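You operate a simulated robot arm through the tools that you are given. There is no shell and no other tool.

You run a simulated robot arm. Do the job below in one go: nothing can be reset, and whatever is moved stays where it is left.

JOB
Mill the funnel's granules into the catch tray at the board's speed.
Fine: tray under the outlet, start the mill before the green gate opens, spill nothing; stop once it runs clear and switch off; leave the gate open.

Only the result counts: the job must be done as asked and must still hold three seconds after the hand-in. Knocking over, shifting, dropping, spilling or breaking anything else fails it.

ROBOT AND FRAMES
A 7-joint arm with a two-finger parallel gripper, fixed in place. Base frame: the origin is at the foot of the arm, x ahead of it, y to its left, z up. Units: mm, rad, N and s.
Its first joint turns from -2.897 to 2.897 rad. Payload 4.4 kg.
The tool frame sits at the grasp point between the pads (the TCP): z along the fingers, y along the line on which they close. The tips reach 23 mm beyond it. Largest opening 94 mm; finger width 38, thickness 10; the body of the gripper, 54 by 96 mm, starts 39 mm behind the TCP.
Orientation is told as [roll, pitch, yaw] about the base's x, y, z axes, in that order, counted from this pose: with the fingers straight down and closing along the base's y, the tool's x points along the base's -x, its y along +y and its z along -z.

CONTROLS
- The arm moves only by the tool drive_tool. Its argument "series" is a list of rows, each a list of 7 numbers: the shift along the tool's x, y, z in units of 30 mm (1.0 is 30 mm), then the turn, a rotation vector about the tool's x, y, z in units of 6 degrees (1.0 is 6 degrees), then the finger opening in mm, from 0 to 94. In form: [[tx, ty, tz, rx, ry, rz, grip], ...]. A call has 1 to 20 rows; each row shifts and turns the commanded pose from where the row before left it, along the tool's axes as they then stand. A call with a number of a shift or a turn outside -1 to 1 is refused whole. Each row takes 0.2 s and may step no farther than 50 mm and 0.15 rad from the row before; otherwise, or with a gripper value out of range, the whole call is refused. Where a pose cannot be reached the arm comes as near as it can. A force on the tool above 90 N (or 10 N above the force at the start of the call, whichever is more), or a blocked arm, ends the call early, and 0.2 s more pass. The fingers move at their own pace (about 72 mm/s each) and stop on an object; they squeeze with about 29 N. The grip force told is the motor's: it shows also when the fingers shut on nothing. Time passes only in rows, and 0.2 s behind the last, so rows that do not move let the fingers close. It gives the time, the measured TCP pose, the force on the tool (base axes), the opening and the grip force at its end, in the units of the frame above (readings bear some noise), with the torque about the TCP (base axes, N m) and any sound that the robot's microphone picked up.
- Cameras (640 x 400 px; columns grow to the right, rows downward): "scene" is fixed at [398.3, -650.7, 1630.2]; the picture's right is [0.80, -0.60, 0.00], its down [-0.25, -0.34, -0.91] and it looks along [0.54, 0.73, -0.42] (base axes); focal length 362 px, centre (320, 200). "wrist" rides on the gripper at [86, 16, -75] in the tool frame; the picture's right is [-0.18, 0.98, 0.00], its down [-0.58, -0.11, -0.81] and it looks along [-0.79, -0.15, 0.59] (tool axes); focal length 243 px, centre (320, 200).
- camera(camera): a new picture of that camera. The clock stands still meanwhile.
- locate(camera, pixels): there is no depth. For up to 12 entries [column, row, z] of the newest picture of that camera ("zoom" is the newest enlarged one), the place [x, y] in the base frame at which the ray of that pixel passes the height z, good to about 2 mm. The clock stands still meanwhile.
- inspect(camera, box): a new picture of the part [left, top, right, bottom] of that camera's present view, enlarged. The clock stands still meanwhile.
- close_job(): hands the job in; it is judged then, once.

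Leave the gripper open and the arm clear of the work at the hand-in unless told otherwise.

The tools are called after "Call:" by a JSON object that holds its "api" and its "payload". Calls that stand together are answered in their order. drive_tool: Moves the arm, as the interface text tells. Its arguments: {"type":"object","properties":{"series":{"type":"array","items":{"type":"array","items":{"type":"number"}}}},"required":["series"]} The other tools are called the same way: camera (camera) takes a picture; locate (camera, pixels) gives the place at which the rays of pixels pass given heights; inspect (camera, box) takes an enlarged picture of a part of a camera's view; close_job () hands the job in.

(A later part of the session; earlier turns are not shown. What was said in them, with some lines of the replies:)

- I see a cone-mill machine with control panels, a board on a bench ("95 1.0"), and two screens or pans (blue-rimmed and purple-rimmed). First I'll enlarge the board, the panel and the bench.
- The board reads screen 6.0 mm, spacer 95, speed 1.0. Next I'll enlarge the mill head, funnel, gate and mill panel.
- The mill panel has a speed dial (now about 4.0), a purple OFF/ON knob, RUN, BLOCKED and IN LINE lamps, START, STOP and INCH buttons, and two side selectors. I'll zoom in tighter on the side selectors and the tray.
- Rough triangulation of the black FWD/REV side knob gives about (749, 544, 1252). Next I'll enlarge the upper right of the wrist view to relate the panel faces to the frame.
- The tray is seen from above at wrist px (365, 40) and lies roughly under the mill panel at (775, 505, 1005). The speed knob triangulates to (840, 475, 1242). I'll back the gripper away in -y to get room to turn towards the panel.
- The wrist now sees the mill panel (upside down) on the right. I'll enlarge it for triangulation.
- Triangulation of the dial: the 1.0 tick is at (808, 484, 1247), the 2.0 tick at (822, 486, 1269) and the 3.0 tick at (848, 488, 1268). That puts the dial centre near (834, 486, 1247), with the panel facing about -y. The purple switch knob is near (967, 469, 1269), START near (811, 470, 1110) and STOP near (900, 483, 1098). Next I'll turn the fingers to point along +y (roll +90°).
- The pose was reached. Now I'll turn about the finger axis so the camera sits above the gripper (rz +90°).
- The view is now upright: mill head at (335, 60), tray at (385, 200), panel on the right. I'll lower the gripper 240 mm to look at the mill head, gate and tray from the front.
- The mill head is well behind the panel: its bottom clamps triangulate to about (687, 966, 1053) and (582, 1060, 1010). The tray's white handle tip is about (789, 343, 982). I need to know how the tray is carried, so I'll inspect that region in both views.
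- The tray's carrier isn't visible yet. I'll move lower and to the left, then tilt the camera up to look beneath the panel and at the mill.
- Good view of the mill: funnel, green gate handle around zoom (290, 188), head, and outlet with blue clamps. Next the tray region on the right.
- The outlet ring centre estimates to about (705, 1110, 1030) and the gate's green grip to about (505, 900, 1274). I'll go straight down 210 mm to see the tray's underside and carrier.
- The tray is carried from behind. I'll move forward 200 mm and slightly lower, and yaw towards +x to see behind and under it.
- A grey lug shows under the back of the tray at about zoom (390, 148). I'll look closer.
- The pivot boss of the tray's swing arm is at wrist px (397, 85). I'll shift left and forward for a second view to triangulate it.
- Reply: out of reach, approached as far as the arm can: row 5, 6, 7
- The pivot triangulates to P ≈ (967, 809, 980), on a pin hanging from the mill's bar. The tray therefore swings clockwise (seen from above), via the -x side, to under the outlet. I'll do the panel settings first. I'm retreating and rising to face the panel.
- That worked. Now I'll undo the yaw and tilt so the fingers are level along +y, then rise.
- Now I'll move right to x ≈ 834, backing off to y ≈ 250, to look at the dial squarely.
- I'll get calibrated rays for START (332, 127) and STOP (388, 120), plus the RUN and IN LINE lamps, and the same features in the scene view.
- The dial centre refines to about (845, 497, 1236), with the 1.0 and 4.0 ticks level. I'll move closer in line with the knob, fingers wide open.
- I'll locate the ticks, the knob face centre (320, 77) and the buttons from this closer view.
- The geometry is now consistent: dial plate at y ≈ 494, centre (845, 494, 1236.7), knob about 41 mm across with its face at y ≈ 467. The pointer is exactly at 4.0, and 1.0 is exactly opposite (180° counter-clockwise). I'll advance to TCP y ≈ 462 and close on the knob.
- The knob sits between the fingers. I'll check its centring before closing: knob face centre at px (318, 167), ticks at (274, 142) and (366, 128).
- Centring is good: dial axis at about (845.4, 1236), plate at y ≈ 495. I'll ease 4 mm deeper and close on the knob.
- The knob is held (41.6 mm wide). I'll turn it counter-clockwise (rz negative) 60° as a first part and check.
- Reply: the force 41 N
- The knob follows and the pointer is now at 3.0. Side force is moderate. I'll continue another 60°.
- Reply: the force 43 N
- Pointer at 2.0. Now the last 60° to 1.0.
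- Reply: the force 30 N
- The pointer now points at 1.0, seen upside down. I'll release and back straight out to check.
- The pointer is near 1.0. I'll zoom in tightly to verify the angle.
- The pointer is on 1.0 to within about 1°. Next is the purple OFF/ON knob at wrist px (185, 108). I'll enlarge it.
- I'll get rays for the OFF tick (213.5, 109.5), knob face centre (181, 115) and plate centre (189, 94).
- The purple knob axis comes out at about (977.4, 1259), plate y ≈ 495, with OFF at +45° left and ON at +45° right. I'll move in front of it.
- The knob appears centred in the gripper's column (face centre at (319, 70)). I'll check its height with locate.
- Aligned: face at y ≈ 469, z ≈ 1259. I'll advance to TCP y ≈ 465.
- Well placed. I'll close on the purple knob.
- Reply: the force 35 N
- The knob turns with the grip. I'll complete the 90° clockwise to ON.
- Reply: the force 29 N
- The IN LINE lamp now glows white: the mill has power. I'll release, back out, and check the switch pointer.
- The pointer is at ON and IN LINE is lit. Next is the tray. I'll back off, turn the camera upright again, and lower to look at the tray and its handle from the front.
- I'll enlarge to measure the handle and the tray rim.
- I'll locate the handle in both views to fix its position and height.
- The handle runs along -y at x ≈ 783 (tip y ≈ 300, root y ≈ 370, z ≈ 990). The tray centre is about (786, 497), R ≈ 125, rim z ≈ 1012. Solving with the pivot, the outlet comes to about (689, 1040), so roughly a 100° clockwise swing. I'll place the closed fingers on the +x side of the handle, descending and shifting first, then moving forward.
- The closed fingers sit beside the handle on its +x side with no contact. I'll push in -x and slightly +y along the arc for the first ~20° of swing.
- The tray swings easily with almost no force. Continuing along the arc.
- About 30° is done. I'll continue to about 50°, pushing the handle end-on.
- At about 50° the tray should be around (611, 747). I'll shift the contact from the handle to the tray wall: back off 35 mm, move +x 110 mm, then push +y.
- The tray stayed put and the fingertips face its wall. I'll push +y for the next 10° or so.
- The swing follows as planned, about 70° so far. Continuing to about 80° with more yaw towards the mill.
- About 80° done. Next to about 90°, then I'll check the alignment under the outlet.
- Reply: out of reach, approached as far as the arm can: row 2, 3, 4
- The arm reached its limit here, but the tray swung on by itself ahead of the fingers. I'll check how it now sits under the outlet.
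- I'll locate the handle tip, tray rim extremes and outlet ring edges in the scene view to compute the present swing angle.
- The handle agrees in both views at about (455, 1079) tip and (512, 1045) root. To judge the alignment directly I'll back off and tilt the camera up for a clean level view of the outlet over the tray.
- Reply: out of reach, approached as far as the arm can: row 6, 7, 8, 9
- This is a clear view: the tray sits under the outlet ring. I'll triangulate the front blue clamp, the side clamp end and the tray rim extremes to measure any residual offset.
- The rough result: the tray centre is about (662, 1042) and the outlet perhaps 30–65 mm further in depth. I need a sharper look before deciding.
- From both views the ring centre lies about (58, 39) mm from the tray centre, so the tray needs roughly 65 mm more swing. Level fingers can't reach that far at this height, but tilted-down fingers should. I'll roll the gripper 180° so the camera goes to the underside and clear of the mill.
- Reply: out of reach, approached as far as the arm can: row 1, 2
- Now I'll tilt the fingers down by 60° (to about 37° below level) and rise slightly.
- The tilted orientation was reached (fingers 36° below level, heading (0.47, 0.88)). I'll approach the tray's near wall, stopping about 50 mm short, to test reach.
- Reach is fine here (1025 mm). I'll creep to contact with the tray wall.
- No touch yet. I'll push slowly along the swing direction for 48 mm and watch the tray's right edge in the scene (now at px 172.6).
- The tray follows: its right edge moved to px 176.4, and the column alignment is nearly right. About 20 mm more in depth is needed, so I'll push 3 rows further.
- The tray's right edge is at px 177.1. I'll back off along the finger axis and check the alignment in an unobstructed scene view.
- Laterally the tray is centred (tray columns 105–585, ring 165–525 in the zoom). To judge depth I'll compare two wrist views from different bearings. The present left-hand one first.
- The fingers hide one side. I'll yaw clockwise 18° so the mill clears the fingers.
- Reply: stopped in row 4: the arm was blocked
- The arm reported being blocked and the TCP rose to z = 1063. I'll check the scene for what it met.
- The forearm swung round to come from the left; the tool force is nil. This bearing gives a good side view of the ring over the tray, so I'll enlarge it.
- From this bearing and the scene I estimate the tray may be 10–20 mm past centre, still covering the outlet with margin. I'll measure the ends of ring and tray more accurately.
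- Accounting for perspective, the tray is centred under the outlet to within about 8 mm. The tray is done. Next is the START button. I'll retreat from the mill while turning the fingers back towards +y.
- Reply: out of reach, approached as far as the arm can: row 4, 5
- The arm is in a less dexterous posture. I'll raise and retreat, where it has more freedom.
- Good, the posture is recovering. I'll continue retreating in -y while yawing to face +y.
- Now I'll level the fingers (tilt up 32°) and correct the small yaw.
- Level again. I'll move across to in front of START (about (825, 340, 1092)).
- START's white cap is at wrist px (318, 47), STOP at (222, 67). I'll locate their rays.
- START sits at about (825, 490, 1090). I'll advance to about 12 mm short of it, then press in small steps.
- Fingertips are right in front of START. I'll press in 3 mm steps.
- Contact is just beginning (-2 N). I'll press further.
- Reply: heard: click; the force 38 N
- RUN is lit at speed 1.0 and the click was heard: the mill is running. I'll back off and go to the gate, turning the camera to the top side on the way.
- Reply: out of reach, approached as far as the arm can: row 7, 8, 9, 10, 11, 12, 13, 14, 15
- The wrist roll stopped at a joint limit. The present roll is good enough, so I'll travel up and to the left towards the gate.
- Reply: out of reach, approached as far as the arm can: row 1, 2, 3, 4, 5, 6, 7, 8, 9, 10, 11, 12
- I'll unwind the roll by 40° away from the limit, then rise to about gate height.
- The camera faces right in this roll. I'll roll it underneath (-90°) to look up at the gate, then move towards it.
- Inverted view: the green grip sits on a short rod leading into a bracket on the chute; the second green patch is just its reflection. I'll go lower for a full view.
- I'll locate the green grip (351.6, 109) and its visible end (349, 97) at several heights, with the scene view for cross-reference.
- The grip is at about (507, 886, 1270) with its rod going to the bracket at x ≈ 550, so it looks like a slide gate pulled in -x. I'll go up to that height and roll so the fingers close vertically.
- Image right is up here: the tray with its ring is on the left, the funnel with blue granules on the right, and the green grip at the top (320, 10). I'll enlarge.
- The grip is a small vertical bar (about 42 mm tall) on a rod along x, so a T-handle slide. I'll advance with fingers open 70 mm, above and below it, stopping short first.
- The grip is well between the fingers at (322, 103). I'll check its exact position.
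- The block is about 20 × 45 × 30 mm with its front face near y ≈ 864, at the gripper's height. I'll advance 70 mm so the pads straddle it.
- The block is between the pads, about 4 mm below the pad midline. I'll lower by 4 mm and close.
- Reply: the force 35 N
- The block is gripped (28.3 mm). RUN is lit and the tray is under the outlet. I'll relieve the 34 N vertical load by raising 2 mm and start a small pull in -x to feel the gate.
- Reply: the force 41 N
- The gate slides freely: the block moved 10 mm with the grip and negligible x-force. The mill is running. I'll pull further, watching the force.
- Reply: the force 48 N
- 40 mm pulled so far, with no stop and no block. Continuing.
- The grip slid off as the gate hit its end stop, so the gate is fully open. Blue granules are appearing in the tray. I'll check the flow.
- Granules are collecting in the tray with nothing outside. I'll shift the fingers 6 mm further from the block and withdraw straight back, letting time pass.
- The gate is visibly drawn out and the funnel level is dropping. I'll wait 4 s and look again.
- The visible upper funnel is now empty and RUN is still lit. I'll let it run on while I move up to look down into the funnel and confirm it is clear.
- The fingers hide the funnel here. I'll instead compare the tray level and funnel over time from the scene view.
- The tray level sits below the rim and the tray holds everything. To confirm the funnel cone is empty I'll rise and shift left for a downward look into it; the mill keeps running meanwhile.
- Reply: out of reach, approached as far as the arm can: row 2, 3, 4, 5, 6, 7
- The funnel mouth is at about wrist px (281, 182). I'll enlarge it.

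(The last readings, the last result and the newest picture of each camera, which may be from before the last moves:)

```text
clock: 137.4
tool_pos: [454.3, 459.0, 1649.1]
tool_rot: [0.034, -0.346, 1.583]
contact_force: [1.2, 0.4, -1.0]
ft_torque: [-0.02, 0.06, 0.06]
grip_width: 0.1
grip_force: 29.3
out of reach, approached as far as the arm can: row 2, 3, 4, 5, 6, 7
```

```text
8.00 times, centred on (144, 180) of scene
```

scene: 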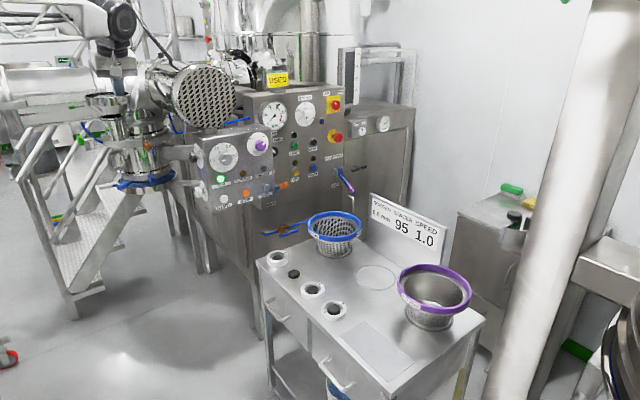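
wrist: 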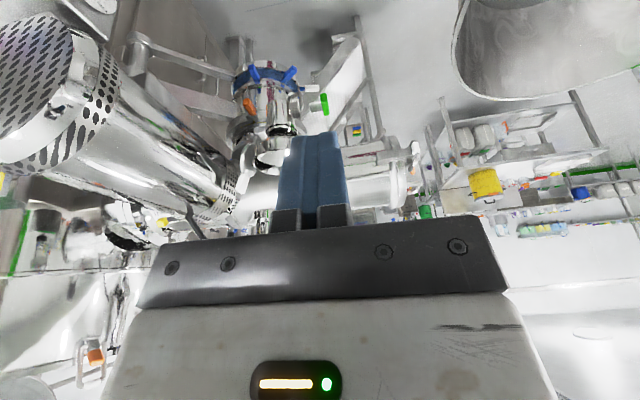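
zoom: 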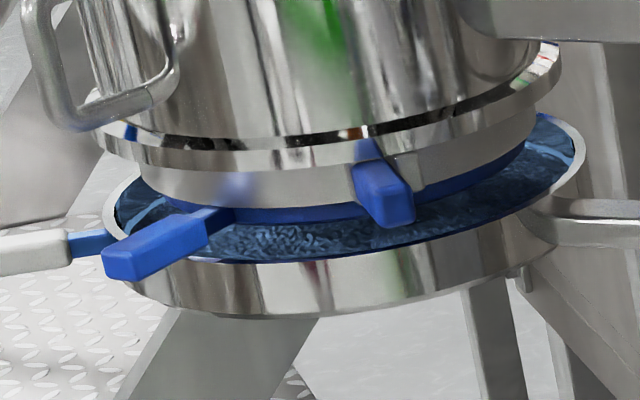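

The funnel interior shows bare metal, no blue, and the tray level hasn't changed between the last two looks, so it has run clear. I'll go to the STOP button: first back down, then level the fingers.

Call:
{"api": "drive_tool", "payload": {"series": [[0.23, -0.62, 0.676, 0, 0, 0, 0], [0.23, -0.62, 0.676, 0, 0, 0, 0], [0.23, -0.62, 0.676, 0, 0, 0, 0], [0.23, -0.62, 0.676, 0, 0, 0, 0], [0.23, -0.62, 0.676, 0, 0, 0, 0], [0.23, -0.62, 0.676, 0, 0, 0, 0], [0.9, 0, -0.3, 0, 0, 0, 0], [0.9, 0, -0.3, 0, 0, 0, 0], [0.9, 0, -0.3, 0, 0, 0, 0], [0.9, 0, -0.3, 0, 0, 0, 0]]}}

Call:
{"api": "drive_tool", "payload": {"series": [[0, 0, 0, 0, -1, 0, 0], [0, 0, 0, 0, -1, 0, 0], [0, 0, 0, 0, -1, 0, 0], [0, 0, 0, 0, -1, 0, 0], [0, 0, 0, 0, -1, 0, 0], [0, 0, 0, 0, -1, 0, 0], [0, 0, 0, 0, -1, 0, 0], [0, 0, 0, 0, -1, 0, 0], [0, 0, 0, 0, -1, 0, 0], [0, 0, 0, 0, -1, 0, 0], [0, 0, 0, 0, -1, 0, 0], [0, 0, 0, 0, -0.7, 0, 0]]}}

Call:
{"api": "camera", "payload": {"camera": "scene"}}

```text
clock: 139.6
tool_pos: [572.9, 335.4, 1523.9]
tool_rot: [0.005, -0.319, 1.581]
contact_force: [0.0, -0.6, -0.6]
ft_torque: [0.0, 0.01, 0.03]
grip_width: 0.0
grip_force: 29.3
out of reach, approached as far as the arm can: row 1, 2, 3
```

```text
clock: 142.2
tool_pos: [573.9, 336.0, 1525.1]
tool_rot: [0.229, -1.546, 1.355]
contact_force: [0.8, 0.1, 0.3]
ft_torque: [0.01, -0.02, -0.01]
grip_width: 0.0
grip_force: 28.8
```

```text
taken
```

scene: 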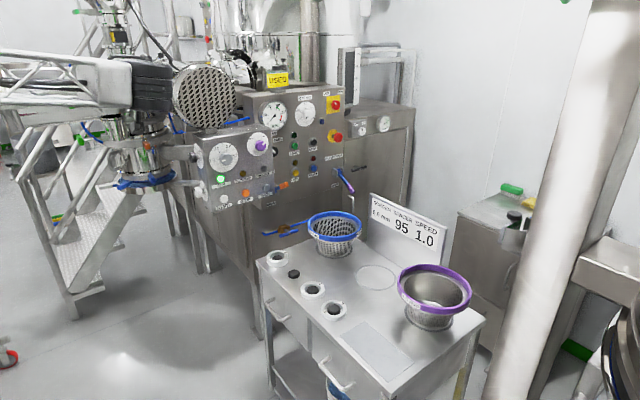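

Now over to STOP: to about (911, 345, 1088).

Call:
{"api": "drive_tool", "payload": {"series": [[0.909, -0.703, 0.02, 0, 0, 0, 0], [0.909, -0.703, 0.02, 0, 0, 0, 0], [0.909, -0.703, 0.02, 0, 0, 0, 0], [0.909, -0.703, 0.02, 0, 0, 0, 0], [0.909, -0.703, 0.02, 0, 0, 0, 0], [0.909, -0.703, 0.02, 0, 0, 0, 0], [0.909, -0.703, 0.02, 0, 0, 0, 0], [0.909, -0.703, 0.02, 0, 0, 0, 0], [0.909, -0.703, 0.02, 0, 0, 0, 0], [0.909, -0.703, 0.02, 0, 0, 0, 0], [0.909, -0.703, 0.02, 0, 0, 0, 0], [0.909, -0.703, 0.02, 0, 0, 0, 0], [0.909, -0.703, 0.02, 0, 0, 0, 0], [0.909, -0.703, 0.02, 0, 0, 0, 0], [0.909, -0.703, 0.02, 0, 0, 0, 0], [0.909, -0.703, 0.02, 0, 0, 0, 0]]}}

Call:
{"api": "camera", "payload": {"camera": "wrist"}}

Call:
{"api": "inspect", "payload": {"camera": "scene", "box": [70, 80, 290, 230]}}

```text
clock: 145.6
tool_pos: [907.7, 338.5, 1084.8]
tool_rot: [0.219, -1.542, 1.366]
contact_force: [1.0, -0.4, 0.1]
ft_torque: [0.0, 0.04, -0.02]
grip_width: 0.1
grip_force: 29.4
```

```text
taken
```

wrist: 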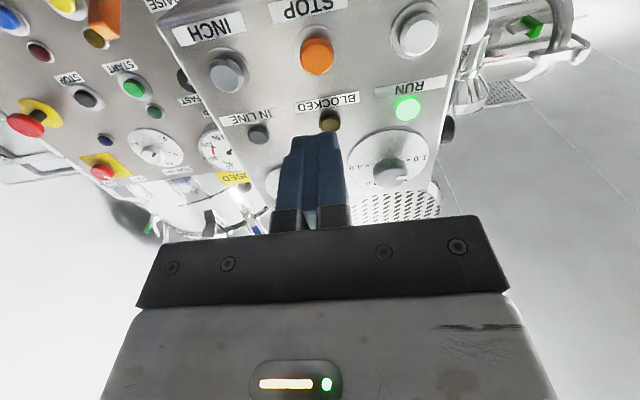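

```text
2.67 times, centred on (180, 155) of scene
```

zoom: 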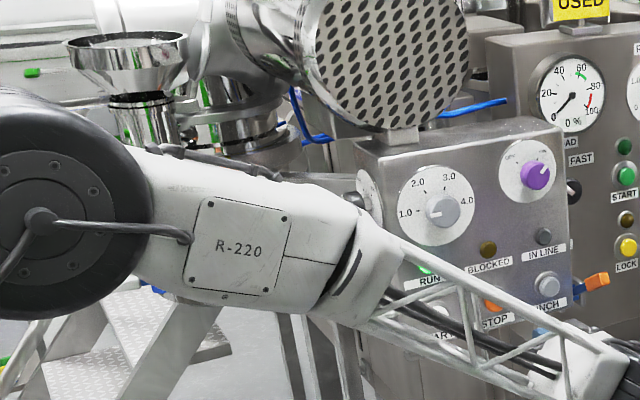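

RUN is still lit and STOP is straight ahead at (317, 55). I'll align (x +4, z +6) and advance to just short of it.

Call:
{"api": "drive_tool", "payload": {"series": [[-0.2, -0.12, 0.9, 0, 0, 0, 0], [-0.02, 0, 0.9, 0, 0, 0, 0], [-0.02, 0, 0.9, 0, 0, 0, 0], [-0.02, 0, 0.8, 0, 0, 0, 0], [0, 0, 0.1, 0, 0, 0, 0], [0, 0, 0.1, 0, 0, 0, 0]]}}

Call:
{"api": "inspect", "payload": {"camera": "wrist", "box": [200, 40, 440, 190]}}

```text
clock: 147.0
tool_pos: [909.1, 449.9, 1090.1]
tool_rot: [0.248, -1.543, 1.337]
contact_force: [-0.2, -0.8, -0.5]
ft_torque: [0.01, 0.0, -0.01]
grip_width: 0.1
grip_force: 28.8
```

```text
2.67 times, centred on (320, 115) of wrist
```

zoom: 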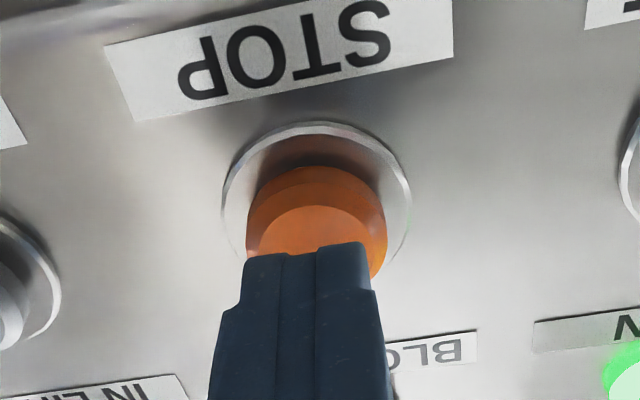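

Aligned on STOP. I'll press in steps: 12 mm, then 6 mm.

Call:
{"api": "drive_tool", "payload": {"series": [[0, 0, 0.13, 0, 0, 0, 0], [0, 0, 0.13, 0, 0, 0, 0], [0, 0, 0.13, 0, 0, 0, 0], [0, 0, 0.1, 0, 0, 0, 0], [0, 0, 0.1, 0, 0, 0, 0]]}}

Call:
{"api": "inspect", "payload": {"camera": "scene", "box": [192, 130, 288, 210]}}

Call:
{"api": "camera", "payload": {"camera": "wrist"}}

```text
clock: 148.2
tool_pos: [907.7, 466.6, 1088.5]
tool_rot: [0.258, -1.544, 1.324]
contact_force: [4.2, -7.0, -0.1]
ft_torque: [0.09, 0.04, -0.12]
grip_width: 0.2
grip_force: 29.0
heard: click
```

```text
5.00 times, centred on (240, 170) of scene
```

zoom: 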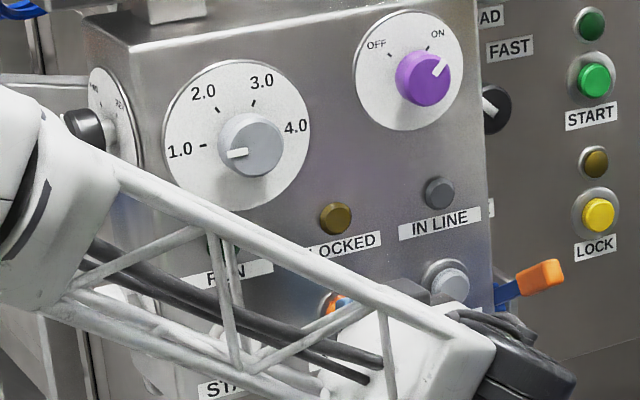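

```text
taken
```

wrist: 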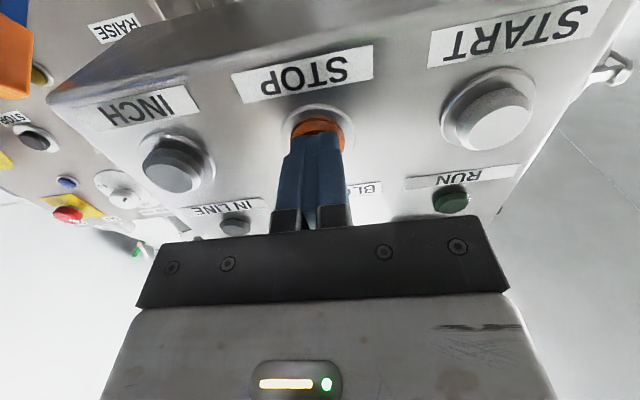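

Click heard and RUN is off: the mill has stopped. Next I'll turn the purple switch to OFF. I'll back off, roll to leave room for a counter-clockwise turn, and open the fingers.

Call:
{"api": "drive_tool", "payload": {"series": [[0, 0, -0.5, 0, 0, 0, 0], [0, 0, -1, 0, 0, 0, 0], [0, 0, -1, 0, 0, 0, 0], [0, 0, -1, 0, 0, 0, 30], [0, 0, -0.6, 0, 0, 1, 60], [0, 0, 0, 0, 0, 1, 90], [0, 0, 0, 0, 0, 1, 90], [0, 0, 0, 0, 0, 1, 90], [0, 0, 0, 0, 0, 1, 90], [0, 0, 0, 0, 0, 1, 90], [0, 0, 0, 0, 0, 1, 90], [0, 0, 0, 0, 0, 1, 90], [0, 0, 0, 0, 0, 1, 90], [0, 0, 0, 0, 0, 1, 90], [0, 0, 0, 0, 0, 1, 90], [0, 0, 0, 0, 0, 1, 90], [0, 0, 0, 0, 0, 1, 90], [0, 0, 0, 0, 0, 1, 90], [0, 0, 0, 0, 0, 1, 90]]}}

```text
clock: 152.2
tool_pos: [912.8, 343.9, 1091.3]
tool_rot: [1.543, 0.008, 0.012]
contact_force: [-0.4, 0.2, -0.3]
ft_torque: [0.02, -0.02, 0.0]
grip_width: 89.9
grip_force: 0.1
```

Rolled fully. Now I'll move in front of the purple knob, correcting the 1.6° droop.

Call:
{"api": "drive_tool", "payload": {"series": [[-0.359, 0.932, 0, -0.27, 0, 0, 90], [-0.359, 0.932, 0, 0, 0, 0, 90], [-0.359, 0.932, 0, 0, 0, 0, 90], [-0.359, 0.932, 0, 0, 0, 0, 90], [-0.359, 0.932, 0, 0, 0, 0, 90], [-0.359, 0.932, 0, 0, 0, 0, 90]]}}

Call:
{"api": "camera", "payload": {"camera": "wrist"}}

Call:
{"api": "inspect", "payload": {"camera": "scene", "box": [192, 130, 288, 210]}}

```text
clock: 153.6
tool_pos: [978.1, 346.5, 1259.9]
tool_rot: [1.572, 0.009, 0.014]
contact_force: [0.1, 0.9, -0.1]
ft_torque: [0.0, -0.02, 0.0]
grip_width: 90.0
grip_force: 0.0
```

```text
taken
```

wrist: 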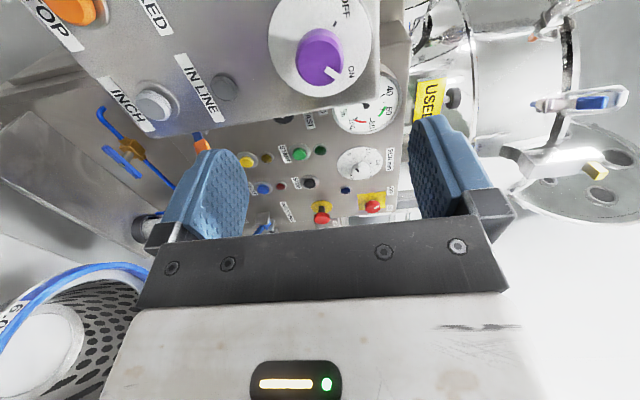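

```text
5.00 times, centred on (240, 170) of scene
```

zoom: 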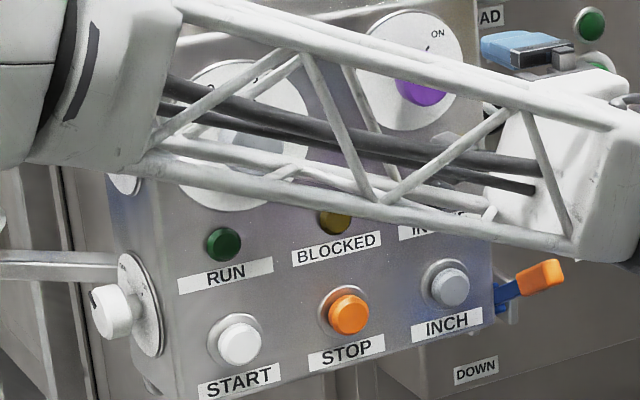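

RUN is dark. I'll advance 120 mm onto the purple knob and close.

Call:
{"api": "drive_tool", "payload": {"series": [[-0.03, -0.02, 1, 0, 0, 0, 90], [0, 0, 1, 0, 0, 0, 90], [0, 0, 1, 0, 0, 0, 90], [0, 0, 0.97, 0, 0, 0, 90], [0, 0, 0, 0, 0, 0, 60], [0, 0, 0, 0, 0, 0, 45], [0, 0, 0, 0, 0, 0, 30], [0, 0, 0, 0, 0, 0, 20], [0, 0, 0, 0, 0, 0, 20]]}}

Call:
{"api": "camera", "payload": {"camera": "wrist"}}

```text
clock: 155.6
tool_pos: [976.6, 464.3, 1260.0]
tool_rot: [1.572, 0.007, 0.013]
contact_force: [-4.3, 6.4, -9.9]
ft_torque: [0.0, -0.06, -0.48]
grip_width: 37.9
grip_force: 44.6
```

```text
taken
```

wrist: 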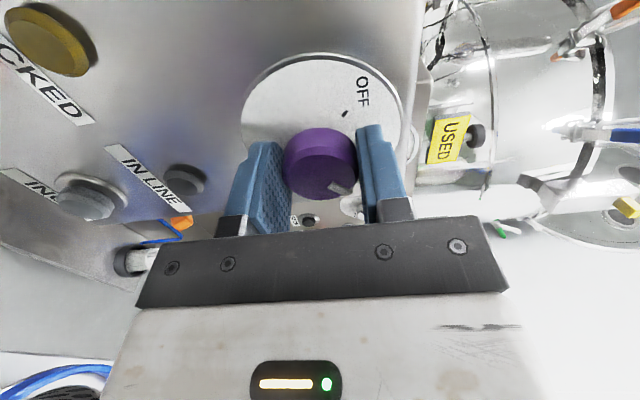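

The knob is gripped (37.9 mm). I'll turn it 90° counter-clockwise to OFF.

Call:
{"api": "drive_tool", "payload": {"series": [[0, 0, 0, 0, 0, -1, 20], [0, 0, 0, 0, 0, -1, 20], [0, 0, 0, 0, 0, -1, 20], [0, 0, 0, 0, 0, -1, 20], [0, 0, 0, 0, 0, -1, 20], [0, 0, 0, 0, 0, -1, 20], [0, 0, 0, 0, 0, -1, 20], [0, 0, 0, 0, 0, -1, 20], [0, 0, 0, 0, 0, -1, 20], [0, 0, 0, 0, 0, -1, 20], [0, 0, 0, 0, 0, -1, 20], [0, 0, 0, 0, 0, -1, 20], [0, 0, 0, 0, 0, -1, 20], [0, 0, 0, 0, 0, -1, 20], [0, 0, 0, 0, 0, -1, 20]]}}

Call:
{"api": "camera", "payload": {"camera": "wrist"}}

```text
clock: 158.8
tool_pos: [977.7, 464.0, 1257.9]
tool_rot: [1.712, -1.563, -0.127]
contact_force: [64.2, 16.8, -23.9]
ft_torque: [-0.51, 0.49, -1.12]
grip_width: 37.5
grip_force: 44.9
```

```text
taken
```

wrist: 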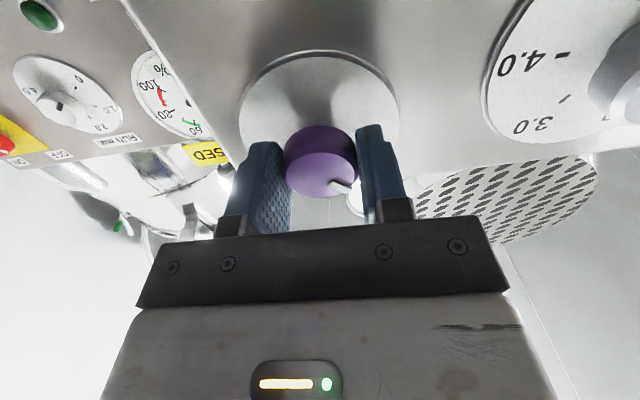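

The knob has turned back. I'll release, withdraw, and check the pointer.

Call:
{"api": "drive_tool", "payload": {"series": [[0, 0, 0, 0, 0, 0, 60], [0, 0, 0, 0, 0, 0, 90], [0, 0, 0, 0, 0, 0, 90], [0, 0, -1, 0, 0, 0, 90], [0, 0, -1, 0, 0, 0, 90], [0, 0, -1, 0, 0, 0, 90], [0, 0, -1, 0, 0, 0, 90], [0, 0, -1, 0, 0, 0, 90]]}}

Call:
{"api": "camera", "payload": {"camera": "wrist"}}

Call:
{"api": "inspect", "payload": {"camera": "wrist", "box": [220, 0, 420, 140]}}

Call:
{"api": "inspect", "payload": {"camera": "scene", "box": [192, 120, 288, 200]}}

```text
clock: 160.6
tool_pos: [979.0, 315.6, 1259.1]
tool_rot: [1.771, -1.564, -0.186]
contact_force: [0.3, -0.1, -0.4]
ft_torque: [0.02, -0.04, 0.02]
grip_width: 89.9
grip_force: 0.1
```

```text
taken
```

wrist: 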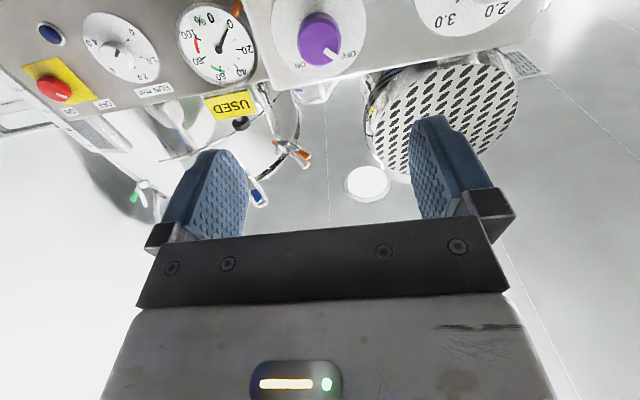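

```text
2.86 times, centred on (320, 70) of wrist
```

zoom: 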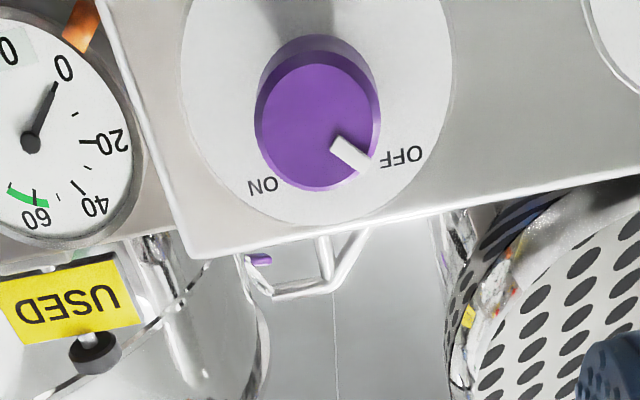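

```text
5.00 times, centred on (240, 160) of scene
```

zoom: 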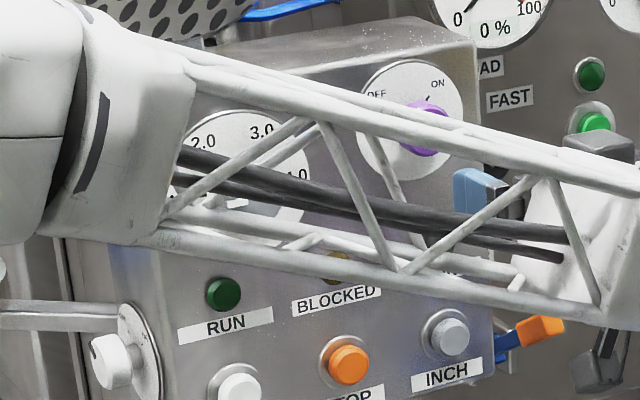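

The switch points at OFF. I'll move the arm clear (up, back and left, gripper open) and do a final check.

Call:
{"api": "drive_tool", "payload": {"series": [[-0.3, 0, -0.8, 0, 0, 0, 90], [-0.67, 0.8, -0.5, 0, 0, 0, 90], [-0.67, 0.8, -0.5, 0, 0, 0, 90], [-0.67, 0.8, -0.5, 0, 0, 0, 90], [-0.67, 0.8, -0.5, 0, 0, 0, 90], [-0.67, 0.8, -0.5, 0, 0, 0, 90], [-0.67, 0.8, -0.4, 0, 0, 0, 90], [-0.67, 0.8, -0.3, 0, 0, 0, 90], [-0.67, 0.8, 0, 0, 0, 0, 90], [-0.67, 0.8, 0, 0, 0, 0, 90], [-0.67, 0.8, 0, 0, 0, 0, 90]]}}

Call:
{"api": "camera", "payload": {"camera": "scene"}}

Call:
{"api": "inspect", "payload": {"camera": "scene", "box": [60, 80, 290, 230]}}

Call:
{"api": "inspect", "payload": {"camera": "scene", "box": [80, 150, 200, 300]}}

```text
clock: 163.0
tool_pos: [740.5, 191.3, 1468.8]
tool_rot: [1.685, -1.562, -0.102]
contact_force: [-0.4, 0.1, -1.3]
ft_torque: [0.02, -0.03, -0.02]
grip_width: 90.0
grip_force: 0.1
```

```text
taken
```

scene: 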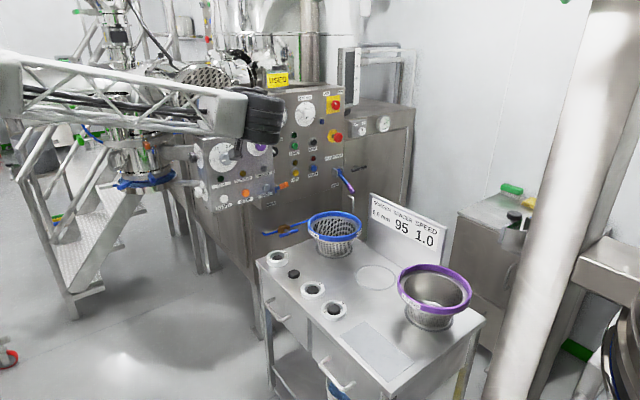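

```text
2.67 times, centred on (175, 155) of scene
```

zoom: 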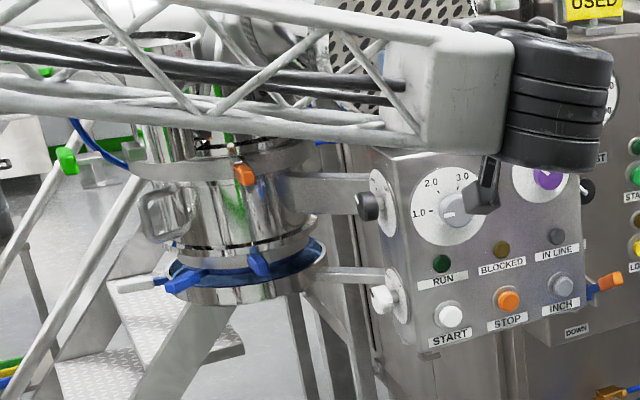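

```text
2.67 times, centred on (140, 225) of scene
```

zoom: 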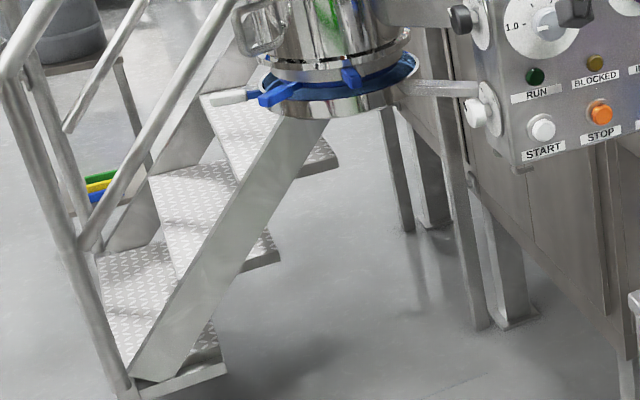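

Final check: RUN is off, the switch is at OFF and the dial is at 1.0. The gate is drawn open, the granules are in the tray under the outlet, there are no spills on the floor or steps, and the arm is clear with the gripper open. I'm handing in.

Call:
{"api": "close_job", "payload": {}}

```text
The job is handed in.
```

I milled the funnel's granules into the catch tray at the board's speed of 1.0 and handed the job in; I have no verdict back yet.

- **Speed:** I turned the dial from 4.0 to 1.0. The pointer was within about 1° of the mark.
- **Tray:** I swung it under the outlet before starting. I measured it as centred to within about 8 mm, and it has roughly 30 mm of cover around the outlet.
- **Start and gate:** The mill was running (RUN lit) before I drew the green gate. I pulled it to its end stop, where the grip slipped off. It is left open.
- **Running clear:** From the views I had, the funnel showed bare metal. The tray level did not change between two looks less than 2 s apart, and I pressed STOP about 10 s later. I could not see inside the chute or the mill chamber.
- **Stop and switch-off:** RUN went out and the purple switch points to OFF.
- **Spillage:** I saw no granules outside the tray, on the steps or on the floor.

The board also lists a 6.0 mm screen and spacer 95. The job only asked for the board's speed, so I did not check or change the screen or spacer fitted in the mill. The 6.0 mm screen is still on the bench.

While I was checking the tray's alignment, the arm reported being blocked once. The force at the tool was nil, and I saw nothing moved or damaged.
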